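You operate a simulated robot arm through the tools that you are given. There is no shell and no other tool. Be economical: measure what you need, move in short steps, check, and stop when the job is done.

Carry out the task below with a simulated robot arm. There is one attempt and no reset: what you move stays moved.

## Task
Switch the tower off, plug the screen into the white port, then switch tower and screen on.
Fine: the screen reads LINK; the purple plug stays where it is.

The check looks at the end state, three seconds after you hand in, the way a careful person would. Anything else that was tipped, shoved, dropped, spilled or broken makes it a failure.

## Robot
A 7-joint arm with a two-finger parallel gripper, fixed in place. Base frame: the origin is at the foot of the arm, x ahead of it, y to its left, z up; the work surface is at about z = 883. Readings come in mm, rad, newtons and seconds.
With the tool pointing down near the work surface it reaches from about 200 to 740 mm from the base axis. Its first joint turns from -2.897 to 2.897 rad. Payload 1.57 kg.
The TCP is the grasp point between the finger pads, 30 mm short of the fingertips. In the tool frame z runs along the fingers and y along their closing line. The gripper opens to 110 mm. The fingers are 24 mm wide and 12 mm thick; the gripper's body (48 by 112 mm) begins 78 mm behind the TCP.
Orientation is that of the tool frame in the base frame, as a unit quaternion [x, y, z, w]. With the fingers straight down and closing along the base's y, the tool's x points along the base's -x, its y along +y and its z along -z.

## Interface
- The arm moves only by the tool apply_moves. Its arguments are lists of equal length, an entry for each row: "offset": the shift along the tool's x, y, z in units of 500 mm (1.0 is 500 mm), a list of three; "delta_rot": the turn, a rotation vector about the tool's x, y, z in units of 60 degrees (1.0 is 60 degrees), a list of three; "fingers": the closure in counts, from 0 (fully open) to 255 (shut). In form: {"offset": [[tx, ty, tz], ...], "delta_rot": [[ax, ay, az], ...], "fingers": [fingers, ...]}. A call has 1 to 10 rows; each row is the pose to reach, as a shift and turn from the pose commanded when the call began, along the tool's axes at that moment. A call with a number of a shift or a turn outside -1 to 1 is refused whole. Each row takes 0.2 s and may step no farther than 50 mm and 0.15 rad from the row before; otherwise, or with a gripper value out of range, the whole call is refused. A pose out of reach is approached as far as the arm can. The call stops where the force on the tool passes 40 N (or 10 N more than at its start, if that is more) or the arm is blocked; 0.2 s more then pass. Each finger travels about 45 mm/s and halts on what it meets, pressing with about 40 N; the grip force reading is that of the motor and also rises with nothing between the fingers. The clock runs only during rows and for 0.2 s after the last one: add rows that repeat a pose to give the fingers time. The reply holds the time, the measured pose of the TCP, the force on the tool along the base axes, the opening and the grip force, in the units named above and with some noise, with the torque about the TCP (base axes, N m) and any sound that the robot's microphone picked up, and new pictures: "views" is both (left out), scene, wrist or none.
- Cameras (640 x 400 px; columns grow to the right, rows downward): "scene" is fixed at [49.8, -651.3, 1661.6]; the picture's right is [0.84, -0.55, 0.00], its down [-0.36, -0.55, -0.75] and it looks along [0.41, 0.63, -0.66] (base axes); focal length 321 px, centre (320, 200). "wrist" rides on the gripper at [70, 16, -141] in the tool frame; the picture's right is [-0.23, 0.97, 0.00], its down [-0.85, -0.20, -0.48] and it looks along [-0.47, -0.11, 0.88] (tool axes); focal length 222 px, centre (320, 200). There is no depth. A picture from a camera that has moved, and an enlarged one, comes with that camera's place and axes in the base frame and with its lens.
- lift_body(by): slides the trunk up (or, below 0, down) by that many mm; the arm rides with it, the base frame stays. It gives what a move gives, with no picture.
- zoom(camera, box): a new picture of the part [left, top, right, bottom] of that camera's present view, enlarged. No time passes.
- hand_in(): hands the job in; it is judged then, once.

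Go step by step. Nothing tells you positions but the pictures and the camera data: compare them with the known pose of the tool, close in by small moves and look again before you grip or let go. The budget is 120 turns and 200 pictures, counting those below and the enlarged ones. Unless the task says otherwise, let go and move clear before handing in, and close with one line.

The tools are called after "Call:" as name(argument=value, ...) on one line, values as JSON. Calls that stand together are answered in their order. apply_moves: Moves the arm, as the interface text tells. Its arguments: {"type":"object","properties":{"offset":{"type":"array","items":{"type":"array","items":{"type":"number"}}},"delta_rot":{"type":"array","items":{"type":"array","items":{"type":"number"}}},"fingers":{"type":"array","items":{"type":"number"}},"views":{"type":"string","enum":["both","scene","wrist","none"]}},"required":["offset","delta_rot","fingers"]} The other tools are called the same way: lift_body (by) slides the trunk up or down; zoom (camera, box) takes an enlarged picture of a part of a camera's view; hand_in () hands the job in.

At the start:

```text
t: 0.0
tool_pos: [405.5, 39.5, 1277.9]
tool_rot: [0.0, 1.0, 0.0, 0.0]
force: [1.2, 0.4, -0.6]
moment: [-0.01, 0.03, 0.01]
gripper_width: 110.2
grasp_force: 0.0
trunk travel left (down, up): [-500.0, 90.0]
```

scene: 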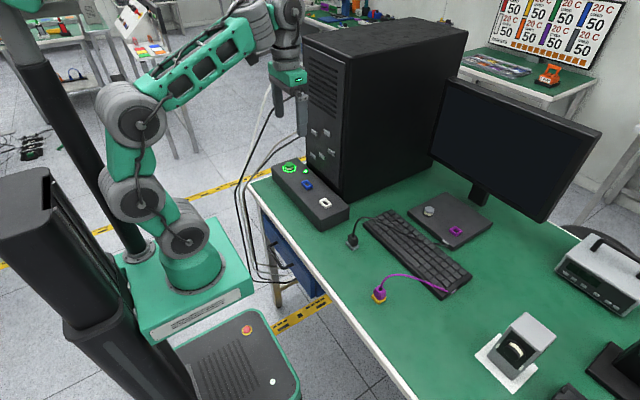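
wrist: 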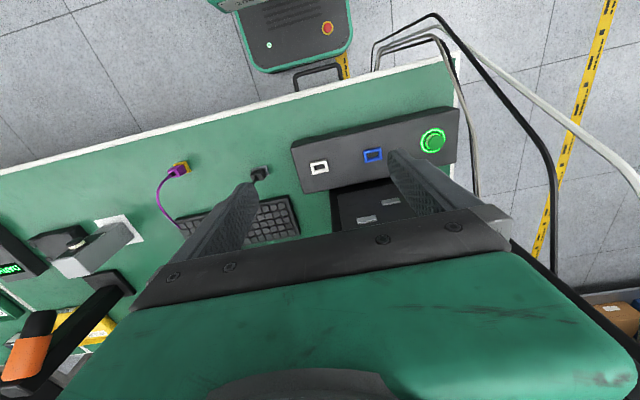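

I see a tower with a low front panel (green button, blue port, white port), a keyboard, a black plug, a purple plug, and a screen with a base carrying a knob and a purple port. I'll zoom in for details first.

Call:
zoom(camera="scene", box=[250, 140, 410, 260])

Call:
zoom(camera="scene", box=[340, 180, 520, 310])

Call:
zoom(camera="wrist", box=[140, 90, 480, 250])

```text
3.33 times, centred on (330, 200) of scene
camera zoom: at [49.8, -651.3, 1661.6], right [0.84, -0.55, 0.0], down [-0.36, -0.55, -0.75], along [0.41, 0.63, -0.66], focal length 1071 px, centre (287, 200)
```

zoom: 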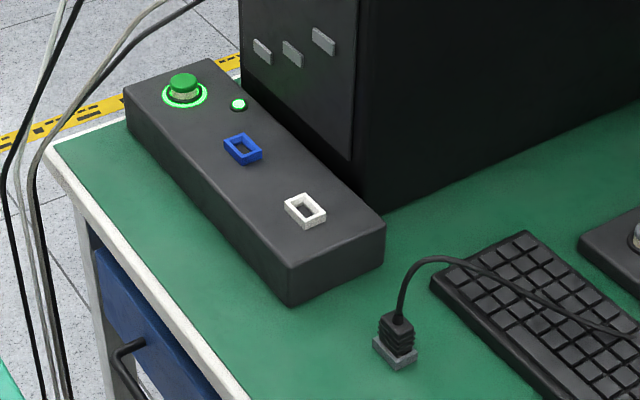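

```text
3.08 times, centred on (430, 245) of scene
camera zoom: at [49.8, -651.3, 1661.6], right [0.84, -0.55, 0.0], down [-0.36, -0.55, -0.75], along [0.41, 0.63, -0.66], focal length 989 px, centre (-18, 62)
```

zoom: 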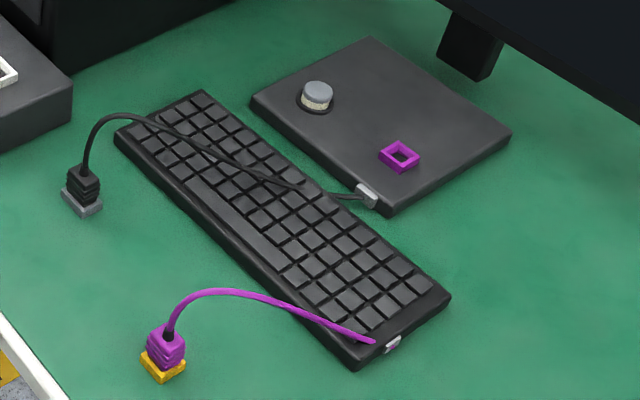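

```text
1.88 times, centred on (310, 170) of wrist
camera zoom: at [336.9, 55.5, 1419.8], right [0.23, 0.97, 0.0], down [0.85, -0.2, 0.48], along [0.47, -0.11, -0.88], focal length 418 px, centre (339, 256)
```

zoom: 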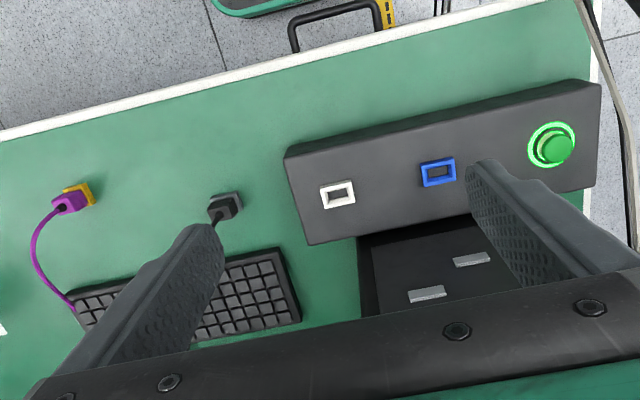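

Estimated positions: the tower button is near (505, 260, 950), the white port near (508, 14, 940), the black screen plug near (505, -147) and the screen button near (794, -187). I'll close the fingers and go above the tower button.

Call:
apply_moves(offset=[[-0.04, 0.088, 0], [-0.08, 0.176, 0], [-0.12, 0.265, 0], [-0.16, 0.353, 0], [-0.199, 0.441, 0], [-0.199, 0.441, 0.09], [-0.199, 0.441, 0.18], [-0.199, 0.441, 0.27], [-0.199, 0.441, 0.36], [-0.199, 0.441, 0.44]], delta_rot=[[0, 0, 0], [0, 0, 0], [0, 0, 0], [0, 0, 0], [0, 0, 0], [0, 0, 0], [0, 0, 0], [0, 0, 0], [0, 0, 0], [0, 0, 0]], fingers=[255, 255, 255, 255, 255, 255, 255, 255, 255, 255])

```text
t: 2.2
tool_pos: [503.8, 259.6, 1060.6]
tool_rot: [0.0, 1.0, 0.0, 0.001]
force: [-0.4, -0.5, 0.0]
moment: [-0.04, 0.02, 0.0]
gripper_width: 0.0
grasp_force: 21.1
trunk travel left (down, up): [-500.0, 90.0]
camera wrist: at [435.0, 276.4, 1201.0], right [0.23, 0.97, 0.0], down [0.85, -0.2, 0.48], along [0.47, -0.11, -0.88], focal length 222 px, centre (320, 200)
```

scene: 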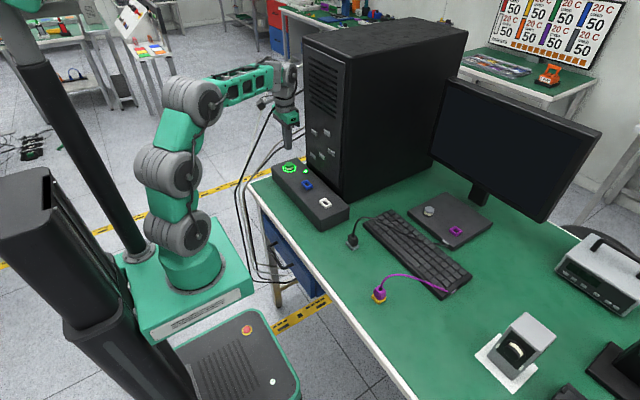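
wrist: 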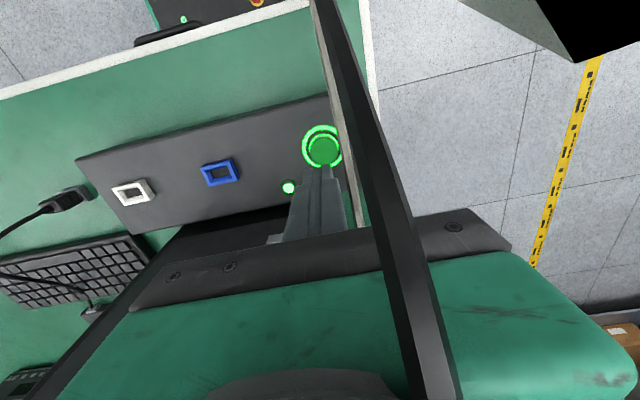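

The tip is over the button, about 4 mm short in y. I'll correct that and descend in small steps, watching the force and listening for a click.

Call:
apply_moves(offset=[[0, 0.007, 0.05], [0, 0.007, 0.1], [0, 0.007, 0.12], [0, 0.007, 0.13], [0, 0.007, 0.136], [0, 0.007, 0.142], [0, 0.007, 0.148], [0, 0.007, 0.154]], delta_rot=[[0, 0, 0], [0, 0, 0], [0, 0, 0], [0, 0, 0], [0, 0, 0], [0, 0, 0], [0, 0, 0], [0, 0, 0]], fingers=[255, 255, 255, 255, 255, 255, 255, 255], views="wrist")

```text
t: 4.0
tool_pos: [504.8, 263.5, 983.0]
tool_rot: [-0.001, 1.0, 0.0, 0.001]
force: [1.8, 2.4, 4.1]
moment: [0.06, -0.02, 0.02]
gripper_width: 0.0
grasp_force: 20.8
trunk travel left (down, up): [-500.0, 90.0]
heard: click
camera wrist: at [436.4, 279.4, 1123.6], right [0.23, 0.97, 0.0], down [0.85, -0.2, 0.48], along [0.47, -0.11, -0.88], focal length 222 px, centre (320, 200)
```

wrist: 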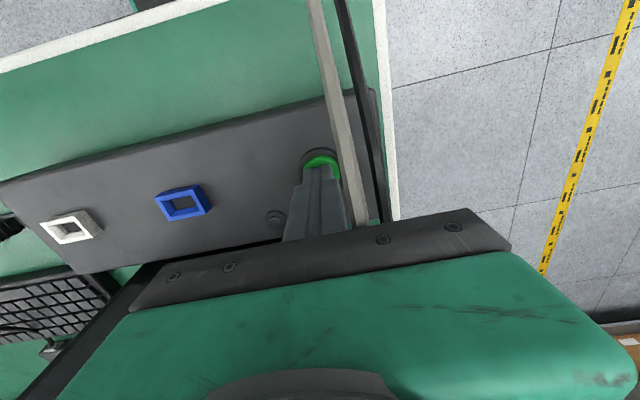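

It clicked and the indicator went dark, so the tower is off. Next I'll lift and go over to the black plug.

Call:
apply_moves(offset=[[0, 0, -0.1], [0, 0, -0.18], [0, -0.1, -0.18], [0, -0.2, -0.18], [0, -0.3, -0.18], [0, -0.4, -0.18], [0, -0.5, -0.18], [0, -0.6, -0.18], [0, -0.7, -0.18], [0, -0.8, -0.18]], delta_rot=[[0, 0, 0], [0, 0, 0], [0, 0, 0], [0, 0, 0], [0, 0, 0], [0, 0, 0], [0, 0, 0], [0, 0, 0], [0, 0, 0], [0, 0, 0]], fingers=[255, 255, 255, 255, 100, 100, 100, 100, 100, 100])

```text
t: 6.2
tool_pos: [509.0, -140.1, 1072.9]
tool_rot: [0.0, 1.0, 0.0, 0.0]
force: [0.2, -0.1, 0.0]
moment: [0.01, 0.01, -0.03]
gripper_width: 66.9
grasp_force: 0.0
trunk travel left (down, up): [-500.0, 90.0]
camera wrist: at [439.8, -123.7, 1215.1], right [0.23, 0.97, 0.0], down [0.86, -0.2, 0.48], along [0.47, -0.11, -0.88], focal length 222 px, centre (320, 200)
```

scene: 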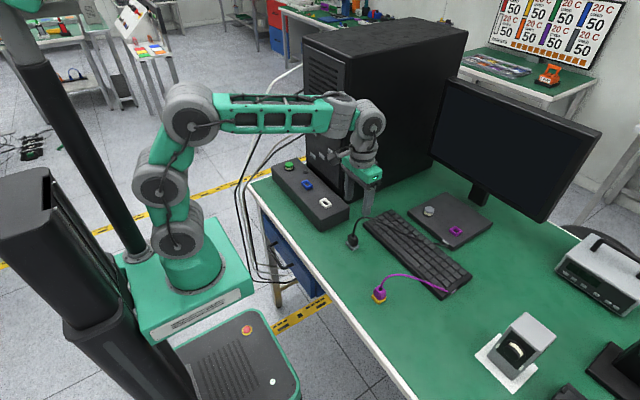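
wrist: 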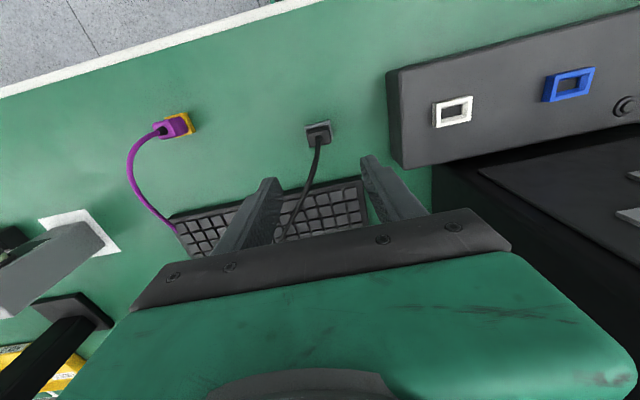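

Call:
zoom(camera="wrist", box=[270, 90, 370, 152])

Call:
zoom(camera="wrist", box=[400, 70, 500, 132])

Call:
zoom(camera="scene", box=[310, 200, 400, 256])

```text
6.40 times, centred on (320, 121) of wrist
camera zoom: at [439.8, -123.7, 1215.1], right [0.23, 0.97, 0.0], down [0.86, -0.2, 0.48], along [0.47, -0.11, -0.88], focal length 1422 px, centre (320, 706)
```

zoom: 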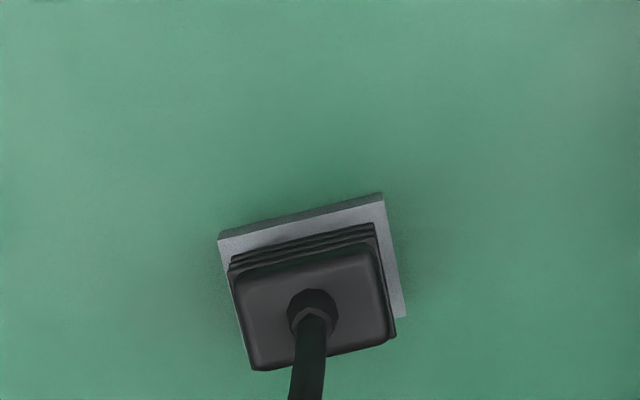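

```text
6.40 times, centred on (450, 101) of wrist
camera zoom: at [439.8, -123.7, 1215.1], right [0.23, 0.97, 0.0], down [0.86, -0.2, 0.48], along [0.47, -0.11, -0.88], focal length 1422 px, centre (-512, 834)
```

zoom: 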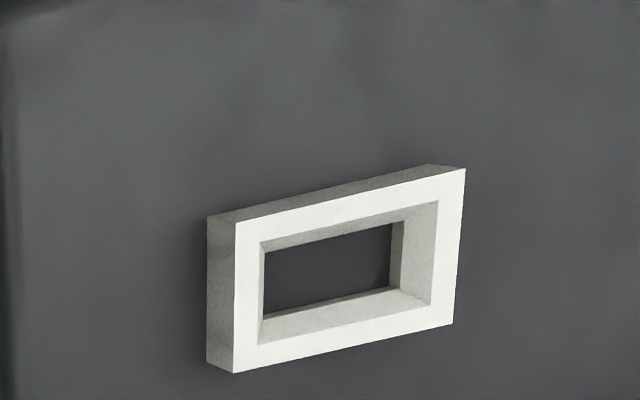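

```text
7.11 times, centred on (355, 228) of scene
camera zoom: at [49.8, -651.3, 1661.6], right [0.84, -0.55, 0.0], down [-0.36, -0.55, -0.75], along [0.41, 0.63, -0.66], focal length 2286 px, centre (71, 1)
```

zoom: 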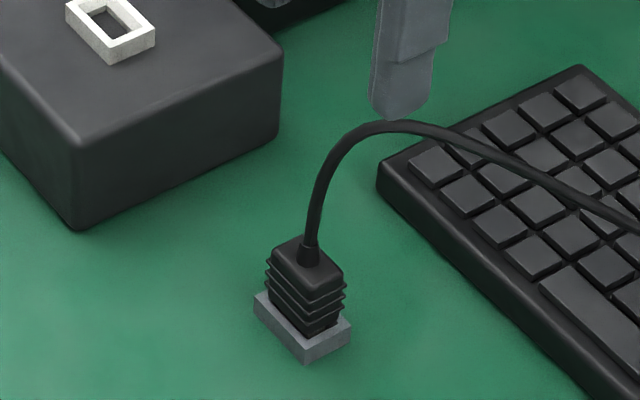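

The plug stands upright in a grey holder with its long side along y, the same as the white port, and its body is at about (505, -140.5). I'll come down around it and look before closing.

Call:
apply_moves(offset=[[0.008, 0, 0.08], [0.008, 0, 0.16], [0.008, 0, 0.22], [0.008, 0, 0.24]], delta_rot=[[0, 0, 0], [0, 0, 0], [0, 0, 0], [0, 0, 0]], fingers=[100, 100, 100, 100])

Call:
zoom(camera="scene", box=[310, 195, 400, 251])

```text
t: 7.2
tool_pos: [502.8, -135.7, 952.6]
tool_rot: [-0.001, 1.0, 0.001, 0.0]
force: [-0.6, -0.6, 0.1]
moment: [0.02, 0.0, 0.03]
gripper_width: 66.7
grasp_force: 0.0
trunk travel left (down, up): [-500.0, 90.0]
camera wrist: at [433.6, -120.5, 1093.5], right [0.23, 0.97, 0.0], down [0.86, -0.2, 0.48], along [0.47, -0.11, -0.88], focal length 222 px, centre (320, 200)
```

scene: 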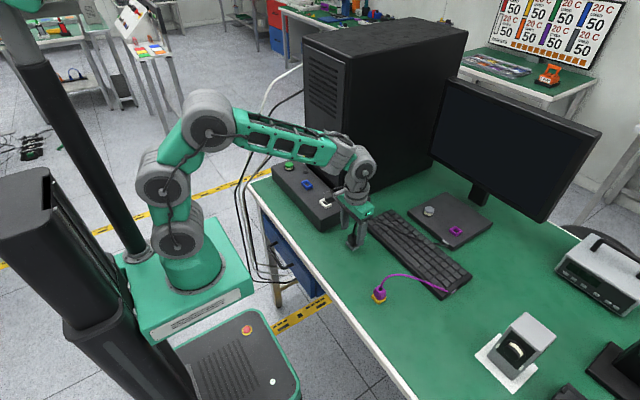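
wrist: 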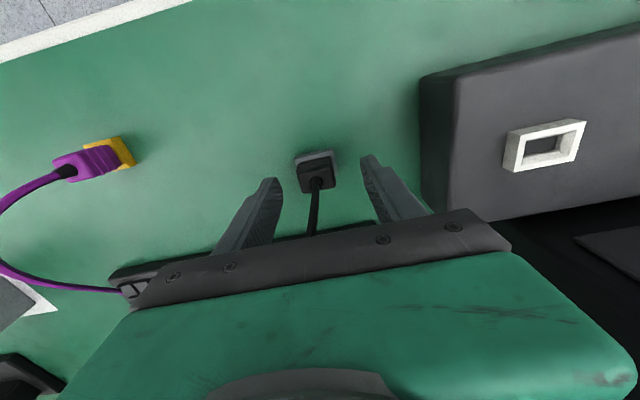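

```text
7.11 times, centred on (355, 223) of scene
camera zoom: at [49.8, -651.3, 1661.6], right [0.84, -0.55, 0.0], down [-0.36, -0.55, -0.75], along [0.41, 0.63, -0.66], focal length 2286 px, centre (71, 36)
```

zoom: 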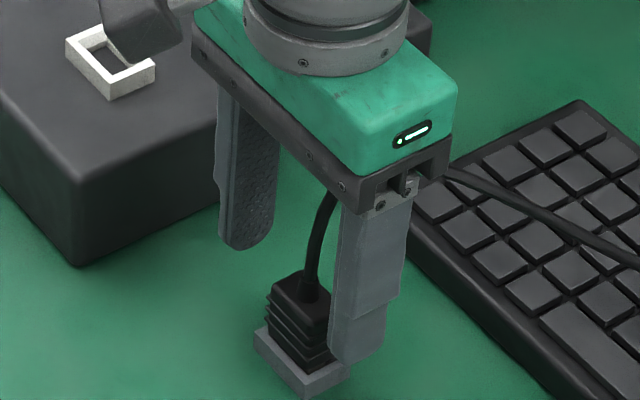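

Call:
zoom(camera="wrist", box=[240, 130, 400, 230])

```text
4.00 times, centred on (320, 180) of wrist
camera zoom: at [433.6, -120.5, 1093.5], right [0.23, 0.97, 0.0], down [0.86, -0.2, 0.48], along [0.47, -0.11, -0.88], focal length 888 px, centre (320, 280)
```

zoom: 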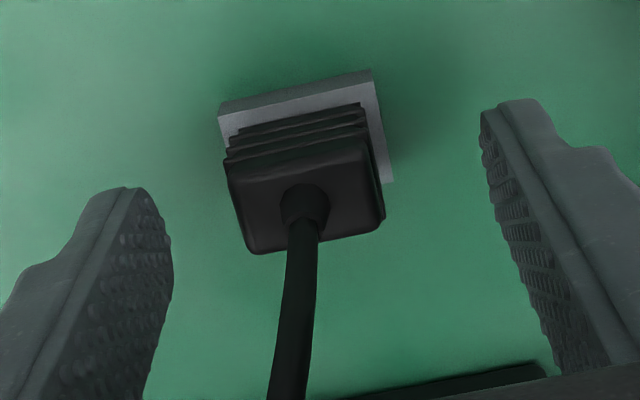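

The plug centre is about 4 mm to the -y side of my finger midpoint. I'll correct that, descend to just above the holder and close.

Call:
apply_moves(offset=[[-0.003, -0.009, 0.0], [-0.003, -0.009, 0.02], [-0.003, -0.009, 0.04], [-0.003, -0.009, 0.04], [-0.003, -0.009, 0.04], [-0.003, -0.009, 0.04], [-0.003, -0.009, 0.04]], delta_rot=[[0, 0, 0], [0, 0, 0], [0, 0, 0], [0, 0, 0], [0, 0, 0], [0, 0, 0], [0, 0, 0]], fingers=[100, 100, 100, 200, 220, 220, 220])

Call:
zoom(camera="scene", box=[310, 195, 400, 251])

```text
t: 8.8
tool_pos: [504.5, -140.7, 930.1]
tool_rot: [0.0, 1.0, 0.0, 0.0]
force: [-0.1, 4.8, -0.3]
moment: [0.2, -0.03, 0.01]
gripper_width: 28.8
grasp_force: 28.1
trunk travel left (down, up): [-500.0, 90.0]
camera wrist: at [435.1, -124.5, 1072.4], right [0.23, 0.97, 0.0], down [0.86, -0.2, 0.48], along [0.47, -0.11, -0.88], focal length 222 px, centre (320, 200)
```

scene: 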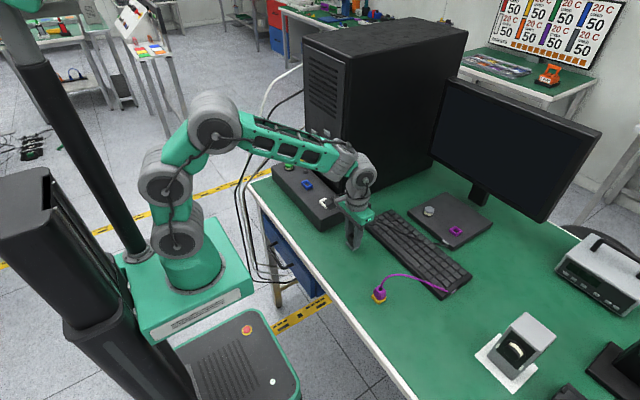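
wrist: 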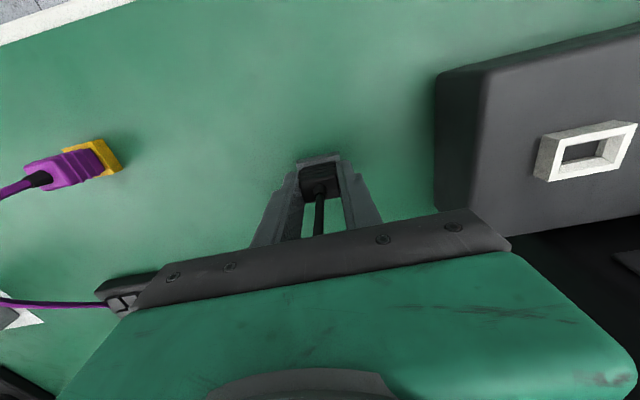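

```text
7.11 times, centred on (355, 223) of scene
camera zoom: at [49.8, -651.3, 1661.6], right [0.84, -0.55, 0.0], down [-0.36, -0.55, -0.75], along [0.41, 0.63, -0.66], focal length 2286 px, centre (71, 36)
```

zoom: 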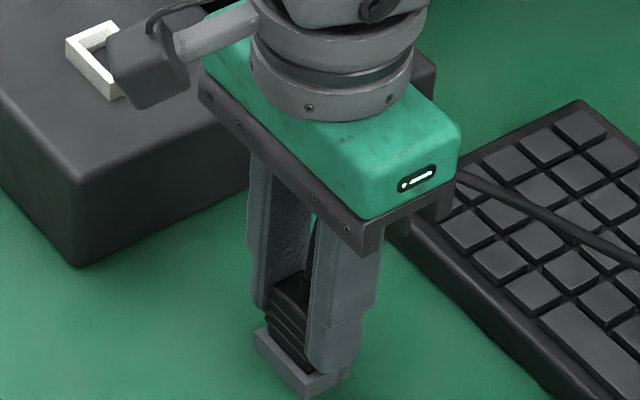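

The plug is gripped at a width of 28.8 mm. I'll lift it straight up slowly.

Call:
apply_moves(offset=[[0, 0, 0], [0, 0, -0.01], [0, 0, -0.02], [0, 0, -0.04], [0, 0, -0.07], [0, 0, -0.11]], delta_rot=[[0, 0, 0], [0, 0, 0], [0, 0, 0], [0, 0, 0], [0, 0, 0], [0, 0, 0]], fingers=[255, 255, 255, 255, 255, 255])

Call:
zoom(camera="scene", box=[310, 190, 400, 246])

Call:
zoom(camera="wrist", box=[240, 130, 400, 230])

```text
t: 10.2
tool_pos: [502.2, -139.9, 988.1]
tool_rot: [0.0, 1.0, 0.001, 0.0]
force: [-0.1, 0.2, -0.4]
moment: [0.02, 0.02, 0.01]
gripper_width: 28.8
grasp_force: 38.7
trunk travel left (down, up): [-500.0, 90.0]
camera wrist: at [433.1, -124.4, 1129.3], right [0.23, 0.97, 0.0], down [0.85, -0.2, 0.48], along [0.47, -0.11, -0.88], focal length 222 px, centre (320, 200)
```

scene: 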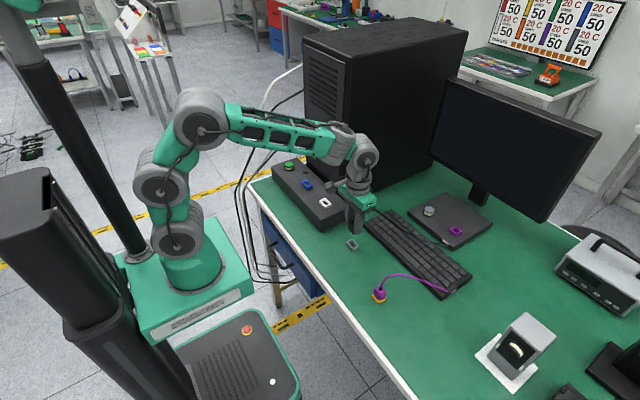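
wrist: 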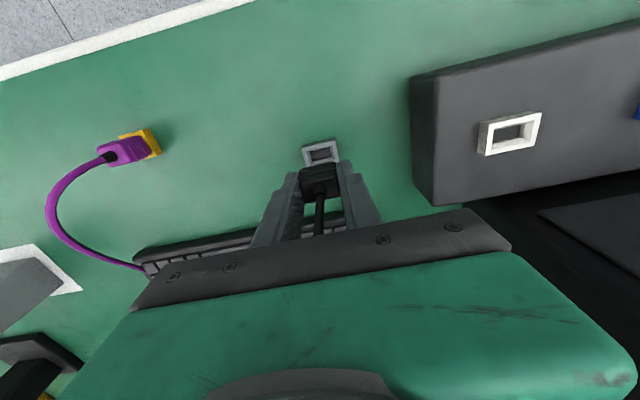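

```text
7.11 times, centred on (355, 218) of scene
camera zoom: at [49.8, -651.3, 1661.6], right [0.84, -0.55, 0.0], down [-0.36, -0.55, -0.75], along [0.41, 0.63, -0.66], focal length 2286 px, centre (71, 72)
```

zoom: 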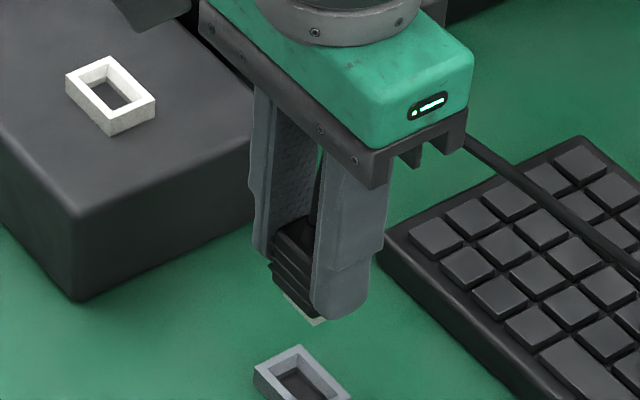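

```text
4.00 times, centred on (320, 180) of wrist
camera zoom: at [433.1, -124.4, 1129.3], right [0.23, 0.97, 0.0], down [0.85, -0.2, 0.48], along [0.47, -0.11, -0.88], focal length 888 px, centre (320, 280)
```

zoom: 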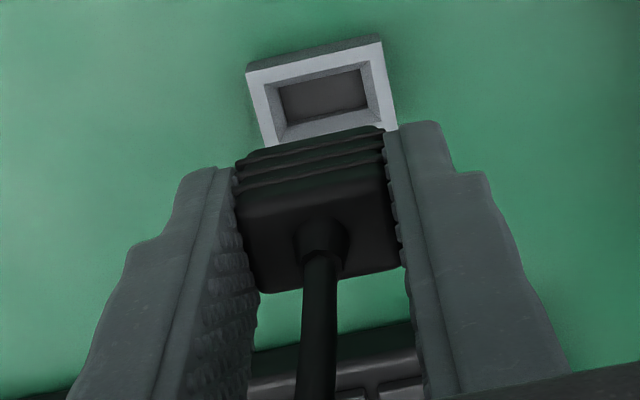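

The plug is out: it has a white nose, and the grey holder stayed put. Next I'll carry it above the white port.

Call:
apply_moves(offset=[[0, 0, -0.094], [-0.003, 0.077, -0.094], [-0.006, 0.154, -0.094], [-0.009, 0.23, -0.094], [-0.01, 0.308, -0.094], [-0.01, 0.308, -0.094]], delta_rot=[[0, 0, 0], [0, 0, 0], [0, 0, 0], [0, 0, 0], [0, 0, 0], [0, 0, 0]], fingers=[255, 255, 255, 255, 255, 255])

Call:
zoom(camera="scene", box=[280, 165, 370, 221])

Call:
zoom(camera="wrist", box=[240, 130, 400, 230])

```text
t: 11.6
tool_pos: [507.1, 13.7, 1033.4]
tool_rot: [0.001, 1.0, -0.001, 0.0]
force: [0.1, -0.3, -0.3]
moment: [-0.04, -0.01, -0.02]
gripper_width: 28.5
grasp_force: 38.7
trunk travel left (down, up): [-500.0, 90.0]
camera wrist: at [438.9, 30.4, 1174.2], right [0.23, 0.97, 0.0], down [0.85, -0.2, 0.48], along [0.47, -0.11, -0.88], focal length 222 px, centre (320, 200)
```

scene: 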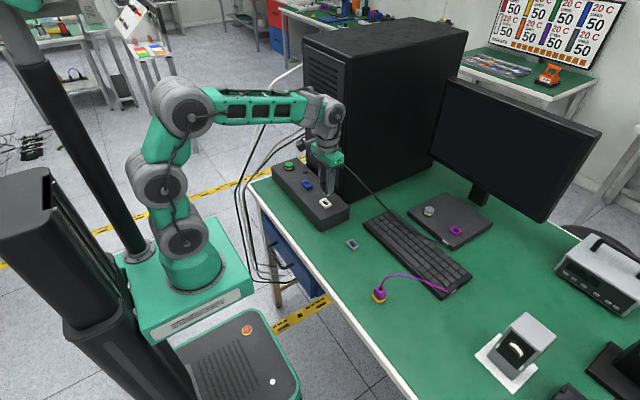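
wrist: 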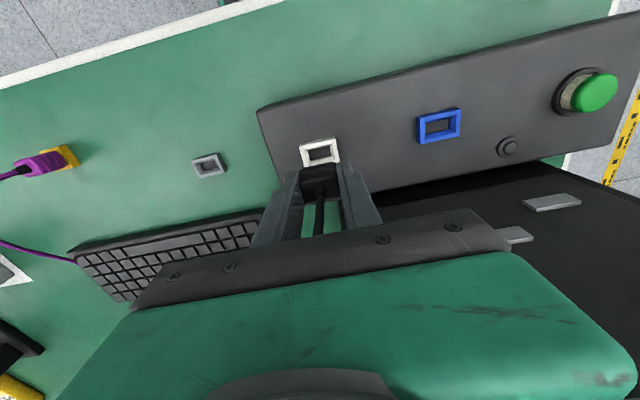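

```text
7.11 times, centred on (325, 193) of scene
camera zoom: at [49.8, -651.3, 1661.6], right [0.84, -0.55, 0.0], down [-0.36, -0.55, -0.75], along [0.41, 0.63, -0.66], focal length 2286 px, centre (284, 250)
```

zoom: 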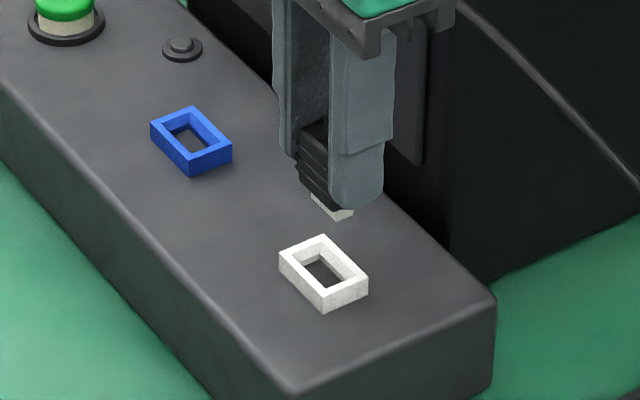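

```text
4.00 times, centred on (320, 180) of wrist
camera zoom: at [438.9, 30.4, 1174.2], right [0.23, 0.97, 0.0], down [0.85, -0.2, 0.48], along [0.47, -0.11, -0.88], focal length 888 px, centre (320, 280)
```

zoom: 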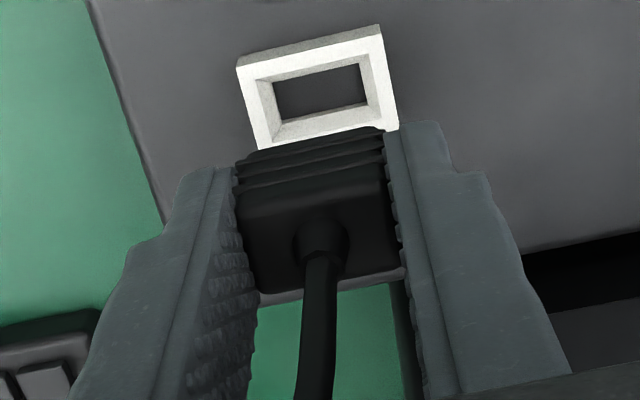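

The port top is at about z 952 and the port is about 4 mm nearer the robot than the plug. I'll shift by that, descend until the nose is just above the port, and look.

Call:
apply_moves(offset=[[0.008, 0.001, 0], [0.008, 0.001, 0.03], [0.008, 0.001, 0.056], [0.008, 0.001, 0.056]], delta_rot=[[0, 0, 0], [0, 0, 0], [0, 0, 0], [0, 0, 0]], fingers=[255, 255, 255, 255])

Call:
zoom(camera="scene", box=[290, 175, 354, 215])

Call:
zoom(camera="wrist", box=[240, 130, 400, 230])

```text
t: 12.6
tool_pos: [504.4, 14.8, 1004.1]
tool_rot: [0.0, 1.0, 0.0, 0.0]
force: [-0.4, 0.2, -0.2]
moment: [-0.01, 0.01, 0.02]
gripper_width: 28.6
grasp_force: 38.7
trunk travel left (down, up): [-500.0, 90.0]
camera wrist: at [435.0, 30.1, 1145.3], right [0.23, 0.97, 0.0], down [0.86, -0.2, 0.48], along [0.47, -0.11, -0.88], focal length 222 px, centre (320, 200)
```

scene: 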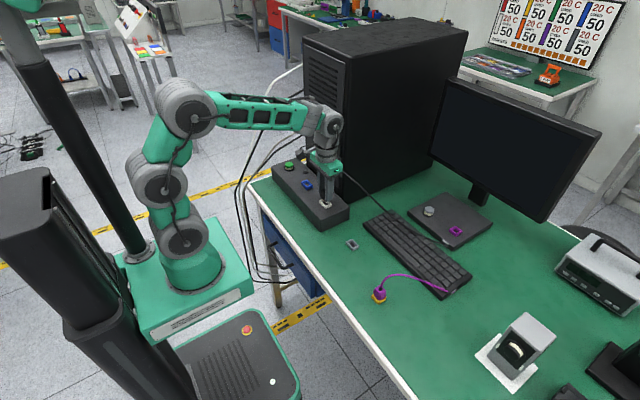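
wrist: 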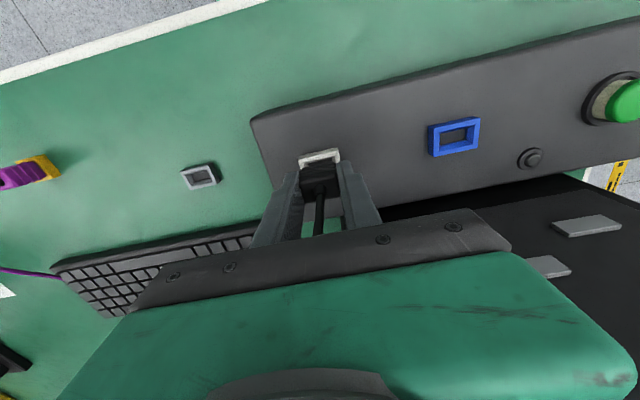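

```text
10.00 times, centred on (322, 195) of scene
camera zoom: at [49.8, -651.3, 1661.6], right [0.84, -0.55, 0.0], down [-0.36, -0.55, -0.75], along [0.41, 0.63, -0.66], focal length 3214 px, centre (300, 250)
```

zoom: 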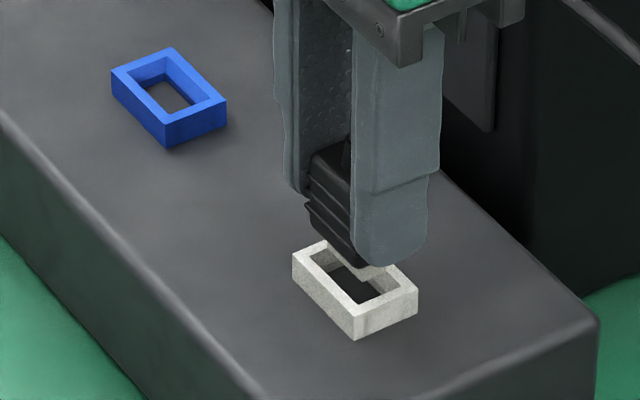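

```text
4.00 times, centred on (320, 180) of wrist
camera zoom: at [435.0, 30.1, 1145.3], right [0.23, 0.97, 0.0], down [0.86, -0.2, 0.48], along [0.47, -0.11, -0.88], focal length 888 px, centre (320, 280)
```

zoom: 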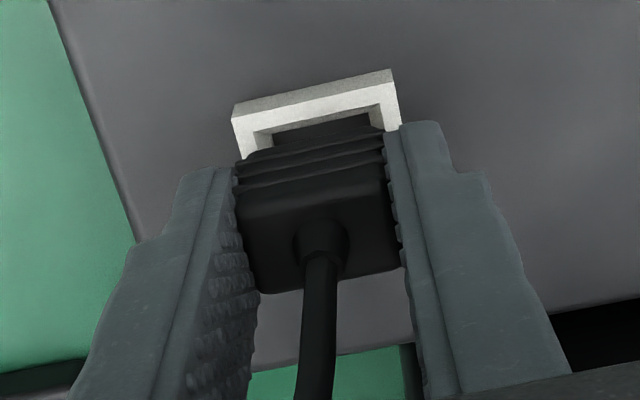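

Call:
zoom(camera="scene", box=[314, 192, 338, 207])

```text
16.00 times, centred on (326, 200) of scene
camera zoom: at [49.8, -651.3, 1661.6], right [0.84, -0.55, 0.0], down [-0.36, -0.55, -0.75], along [0.41, 0.63, -0.66], focal length 5143 px, centre (224, 208)
```

zoom: 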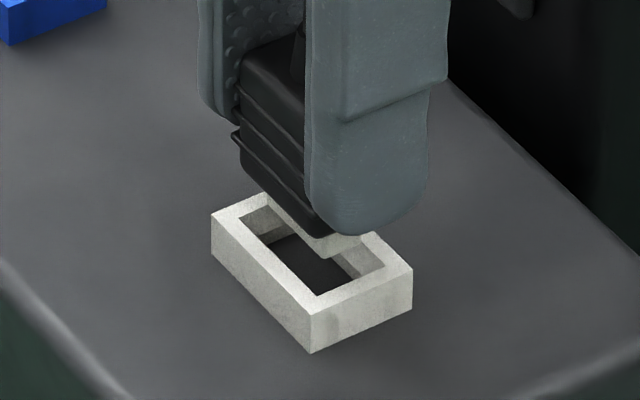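

The nose corner looks about 2 mm too far in +x. I'll nudge it and lower it to just above the rim, then check.

Call:
apply_moves(offset=[[0.004, 0.0014, 0], [0.004, 0.0014, 0.006], [0.004, 0.0014, 0.012], [0.004, 0.0014, 0.012]], delta_rot=[[0, 0, 0], [0, 0, 0], [0, 0, 0], [0, 0, 0]], fingers=[255, 255, 255, 255], views="none")

Call:
zoom(camera="scene", box=[314, 192, 338, 207])

Call:
zoom(camera="wrist", box=[280, 140, 360, 190])

```text
t: 13.6
tool_pos: [502.7, 14.0, 998.3]
tool_rot: [0.0, 1.0, 0.001, 0.0]
force: [-0.5, 0.5, -0.4]
moment: [0.03, -0.01, 0.02]
gripper_width: 28.2
grasp_force: 38.8
trunk travel left (down, up): [-500.0, 90.0]
```

```text
16.00 times, centred on (326, 200) of scene
camera zoom: at [49.8, -651.3, 1661.6], right [0.84, -0.55, 0.0], down [-0.36, -0.55, -0.75], along [0.41, 0.63, -0.66], focal length 5143 px, centre (224, 208)
```

zoom: 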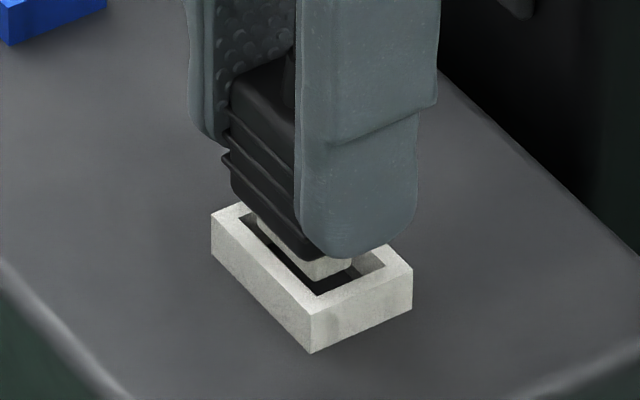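

```text
8.00 times, centred on (320, 165) of wrist
camera zoom: at [432.9, 30.5, 1139.8], right [0.23, 0.97, 0.0], down [0.85, -0.2, 0.48], along [0.47, -0.11, -0.88], focal length 1777 px, centre (320, 480)
```

zoom: 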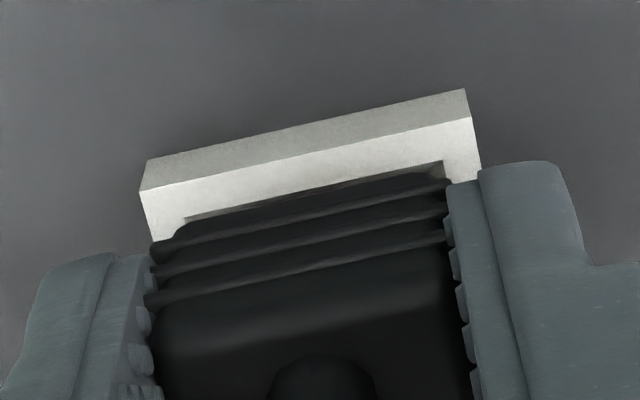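

The nose is over the opening, about 4 mm above the rim. I'll make a small +y trim and then insert gently.

Call:
apply_moves(offset=[[-0.0006, 0.0014, 0.004], [-0.0006, 0.0014, 0.008], [-0.0006, 0.0014, 0.012], [-0.0006, 0.0014, 0.015], [-0.0006, 0.0014, 0.018], [-0.0006, 0.0014, 0.021], [-0.0006, 0.0014, 0.024]], delta_rot=[[0, 0, 0], [0, 0, 0], [0, 0, 0], [0, 0, 0], [0, 0, 0], [0, 0, 0], [0, 0, 0]], fingers=[255, 255, 255, 255, 255, 255, 255], views="none")

Call:
zoom(camera="scene", box=[314, 192, 338, 207])

```text
t: 15.2
tool_pos: [502.4, 15.2, 989.6]
tool_rot: [0.001, 1.0, 0.0, 0.004]
force: [2.6, -1.1, 33.7]
moment: [-0.04, -0.11, 0.03]
gripper_width: 28.7
grasp_force: 38.5
trunk travel left (down, up): [-500.0, 90.0]
```

```text
16.00 times, centred on (326, 200) of scene
camera zoom: at [49.8, -651.3, 1661.6], right [0.84, -0.55, 0.0], down [-0.36, -0.55, -0.75], along [0.41, 0.63, -0.66], focal length 5143 px, centre (224, 208)
```

zoom: 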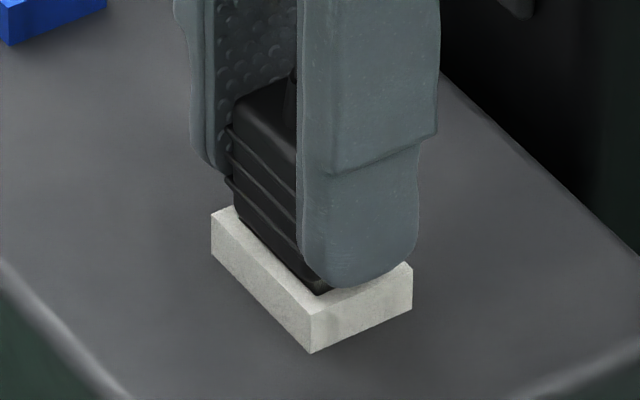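

The plug body looks flush on the port rim, with 34 N of resistance. I'll press slightly further to be sure it's fully seated.

Call:
apply_moves(offset=[[0, 0, 0.002], [0, 0, 0.004], [0, 0, 0.006], [0, 0, 0.006]], delta_rot=[[0, 0, 0], [0, 0, 0], [0, 0, 0], [0, 0, 0]], fingers=[255, 255, 255, 255], views="none")

Call:
zoom(camera="scene", box=[314, 192, 338, 207])

Call:
zoom(camera="wrist", box=[240, 130, 400, 230])

```text
t: 16.2
tool_pos: [503.5, 13.9, 986.5]
tool_rot: [0.001, 1.0, 0.0, 0.001]
force: [3.6, -2.0, 32.9]
moment: [-0.06, -0.21, 0.0]
gripper_width: 28.5
grasp_force: 38.3
trunk travel left (down, up): [-500.0, 90.0]
```

```text
16.00 times, centred on (326, 200) of scene
camera zoom: at [49.8, -651.3, 1661.6], right [0.84, -0.55, 0.0], down [-0.36, -0.55, -0.75], along [0.41, 0.63, -0.66], focal length 5143 px, centre (224, 208)
```

zoom: 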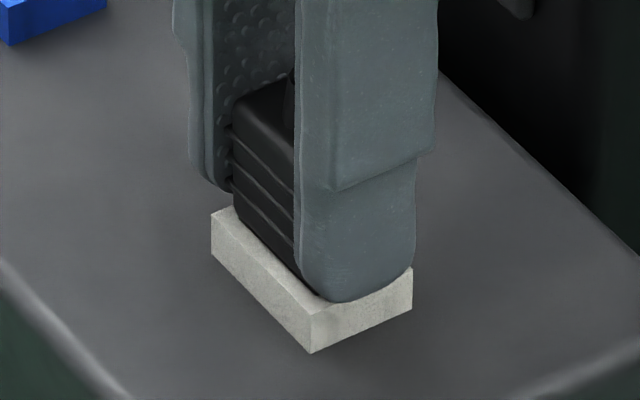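

```text
4.00 times, centred on (320, 180) of wrist
camera zoom: at [432.7, 31.1, 1126.8], right [0.23, 0.97, 0.0], down [0.85, -0.2, 0.48], along [0.47, -0.11, -0.88], focal length 888 px, centre (320, 280)
```

zoom: 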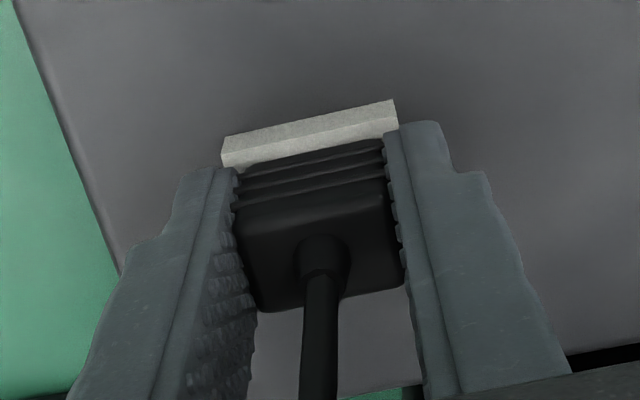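

The plug is seated flush. Next I'll release it, lift clear and check that it stays in.

Call:
apply_moves(offset=[[0, 0, -0.002], [0, 0, -0.002], [0, 0, -0.002], [0, 0, -0.04], [0, 0, -0.12], [0, 0, -0.2]], delta_rot=[[0, 0, 0], [0, 0, 0], [0, 0, 0], [0, 0, 0], [0, 0, 0], [0, 0, 0]], fingers=[100, 100, 100, 100, 100, 100])

Call:
zoom(camera="scene", box=[310, 185, 342, 205])

Call:
zoom(camera="wrist", box=[260, 100, 380, 175])

```text
t: 17.6
tool_pos: [502.8, 12.7, 1085.1]
tool_rot: [0.0, 1.0, 0.0, 0.0]
force: [0.1, 0.4, 0.5]
moment: [0.02, -0.03, 0.01]
gripper_width: 66.9
grasp_force: 0.1
trunk travel left (down, up): [-500.0, 90.0]
camera wrist: at [433.6, 28.8, 1226.2], right [0.23, 0.97, 0.0], down [0.86, -0.2, 0.48], along [0.47, -0.11, -0.88], focal length 222 px, centre (320, 200)
```

scene: 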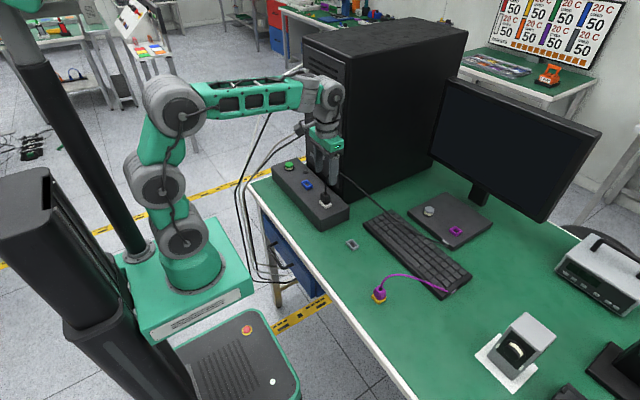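
wrist: 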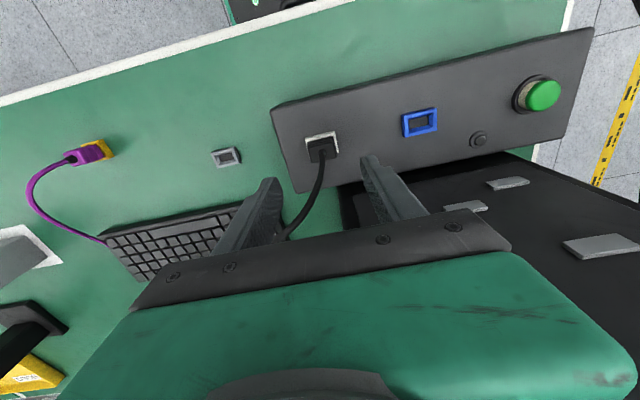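

```text
16.00 times, centred on (326, 195) of scene
camera zoom: at [49.8, -651.3, 1661.6], right [0.84, -0.55, 0.0], down [-0.36, -0.55, -0.75], along [0.41, 0.63, -0.66], focal length 5143 px, centre (224, 280)
```

zoom: 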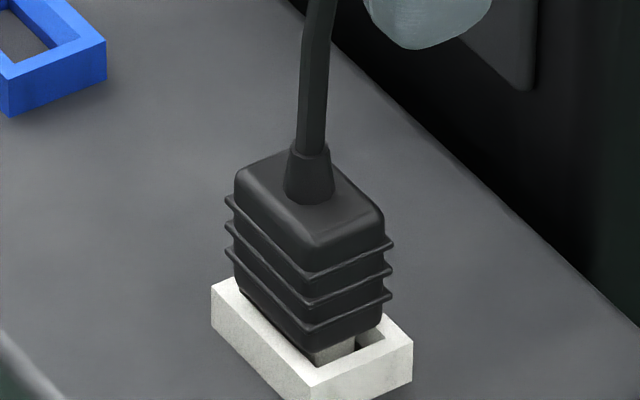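

```text
5.33 times, centred on (320, 138) of wrist
camera zoom: at [433.6, 28.8, 1226.2], right [0.23, 0.97, 0.0], down [0.86, -0.2, 0.48], along [0.47, -0.11, -0.88], focal length 1185 px, centre (320, 533)
```

zoom: 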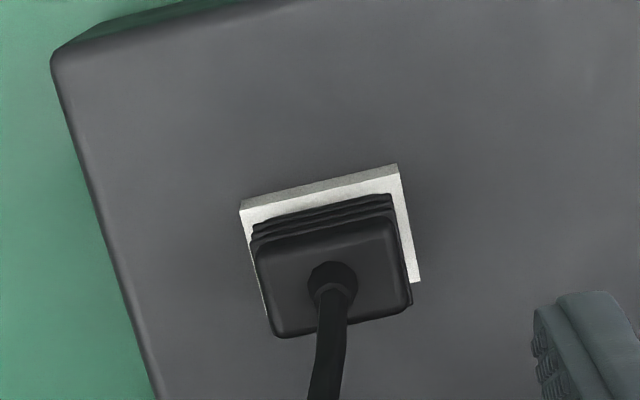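

The plug stands in the port, but some of the nose is still visible. I'll look closer and compare it with the purple plug in its holder.

Call:
zoom(camera="scene", box=[320, 195, 336, 205])

Call:
zoom(camera="scene", box=[364, 283, 396, 303])

```text
16.00 times, centred on (328, 200) of scene
camera zoom: at [49.8, -651.3, 1661.6], right [0.84, -0.55, 0.0], down [-0.36, -0.55, -0.75], along [0.41, 0.63, -0.66], focal length 5143 px, centre (192, 200)
```

zoom: 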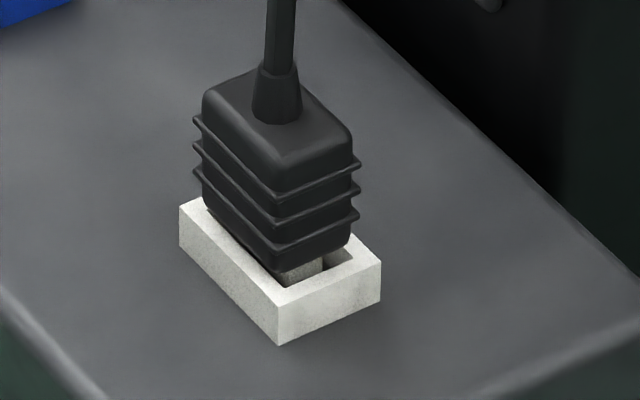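

```text
16.00 times, centred on (380, 293) of scene
camera zoom: at [49.8, -651.3, 1661.6], right [0.84, -0.55, 0.0], down [-0.36, -0.55, -0.75], along [0.41, 0.63, -0.66], focal length 5143 px, centre (-640, -1288)
```

zoom: 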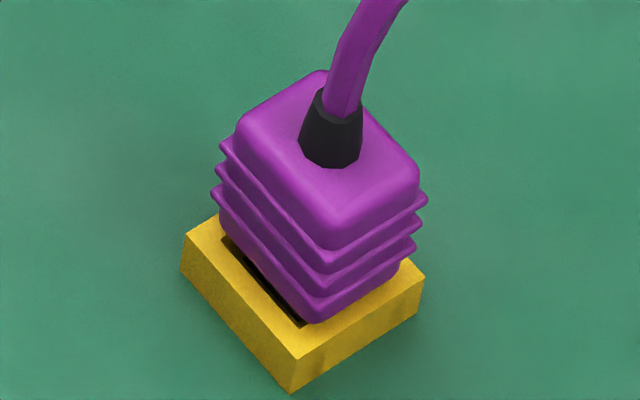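

The nose is only partly in: the port is a funnel, and the plug sits about 5 mm high and 1–2 mm too far toward -x. I'll regrip, lift slightly, shift +x 1.8 / -y 0.6 and press again.

Call:
apply_moves(offset=[[0, 0, 0.08], [0, 0, 0.16], [0, 0, 0.186], [0, 0, 0.186], [0, 0, 0.186], [0, 0, 0.186], [0, 0, 0.186], [0, 0, 0.176], [0, 0, 0.176]], delta_rot=[[0, 0, 0], [0, 0, 0], [0, 0, 0], [0, 0, 0], [0, 0, 0], [0, 0, 0], [0, 0, 0], [0, 0, 0], [0, 0, 0]], fingers=[100, 100, 100, 200, 255, 255, 255, 255, 255], views="none")

Call:
zoom(camera="scene", box=[314, 192, 338, 207])

```text
t: 19.6
tool_pos: [502.2, 14.6, 996.8]
tool_rot: [0.001, 1.0, -0.001, 0.0]
force: [0.1, -0.3, -0.6]
moment: [0.02, 0.01, -0.02]
gripper_width: 28.6
grasp_force: 38.7
trunk travel left (down, up): [-500.0, 90.0]
```

```text
16.00 times, centred on (326, 200) of scene
camera zoom: at [49.8, -651.3, 1661.6], right [0.84, -0.55, 0.0], down [-0.36, -0.55, -0.75], along [0.41, 0.63, -0.66], focal length 5143 px, centre (224, 208)
```

zoom: 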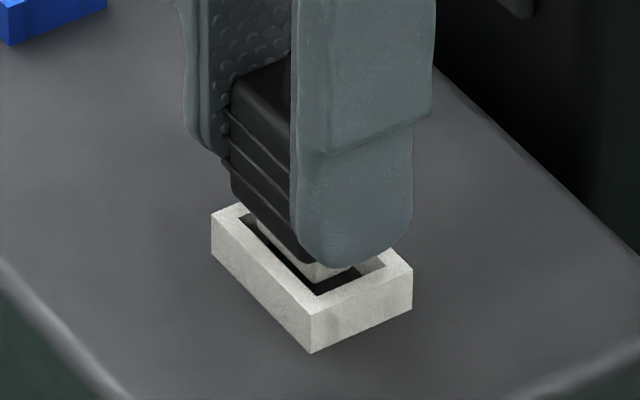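

Call:
apply_moves(offset=[[-0.004, -0.0012, 0], [-0.004, -0.0012, 0.006], [-0.004, -0.0012, 0.01], [-0.004, -0.0012, 0.014], [-0.004, -0.0012, 0.018], [-0.004, -0.0012, 0.02], [-0.004, -0.0012, 0.022]], delta_rot=[[0, 0, 0], [0, 0, 0], [0, 0, 0], [0, 0, 0], [0, 0, 0], [0, 0, 0], [0, 0, 0]], fingers=[255, 255, 255, 255, 255, 255, 255], views="none")

Call:
zoom(camera="scene", box=[314, 192, 338, 207])

Call:
zoom(camera="wrist", box=[280, 140, 360, 190])

```text
t: 21.2
tool_pos: [504.1, 14.9, 987.4]
tool_rot: [0.0, 1.0, 0.0, 0.004]
force: [-2.1, 1.5, 33.1]
moment: [0.11, 0.05, 0.03]
gripper_width: 28.7
grasp_force: 38.8
trunk travel left (down, up): [-500.0, 90.0]
```

```text
16.00 times, centred on (326, 200) of scene
camera zoom: at [49.8, -651.3, 1661.6], right [0.84, -0.55, 0.0], down [-0.36, -0.55, -0.75], along [0.41, 0.63, -0.66], focal length 5143 px, centre (224, 208)
```

zoom: 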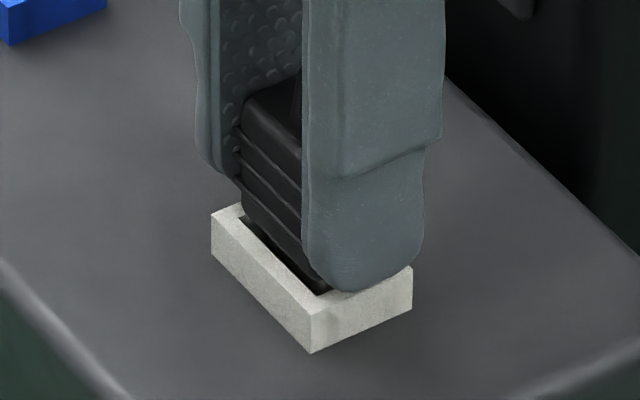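

```text
8.00 times, centred on (320, 165) of wrist
camera zoom: at [433.8, 30.8, 1129.0], right [0.23, 0.97, 0.0], down [0.85, -0.2, 0.48], along [0.47, -0.11, -0.87], focal length 1777 px, centre (320, 480)
```

zoom: 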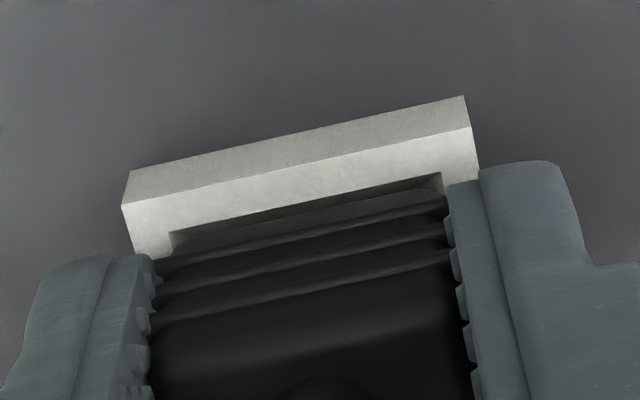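

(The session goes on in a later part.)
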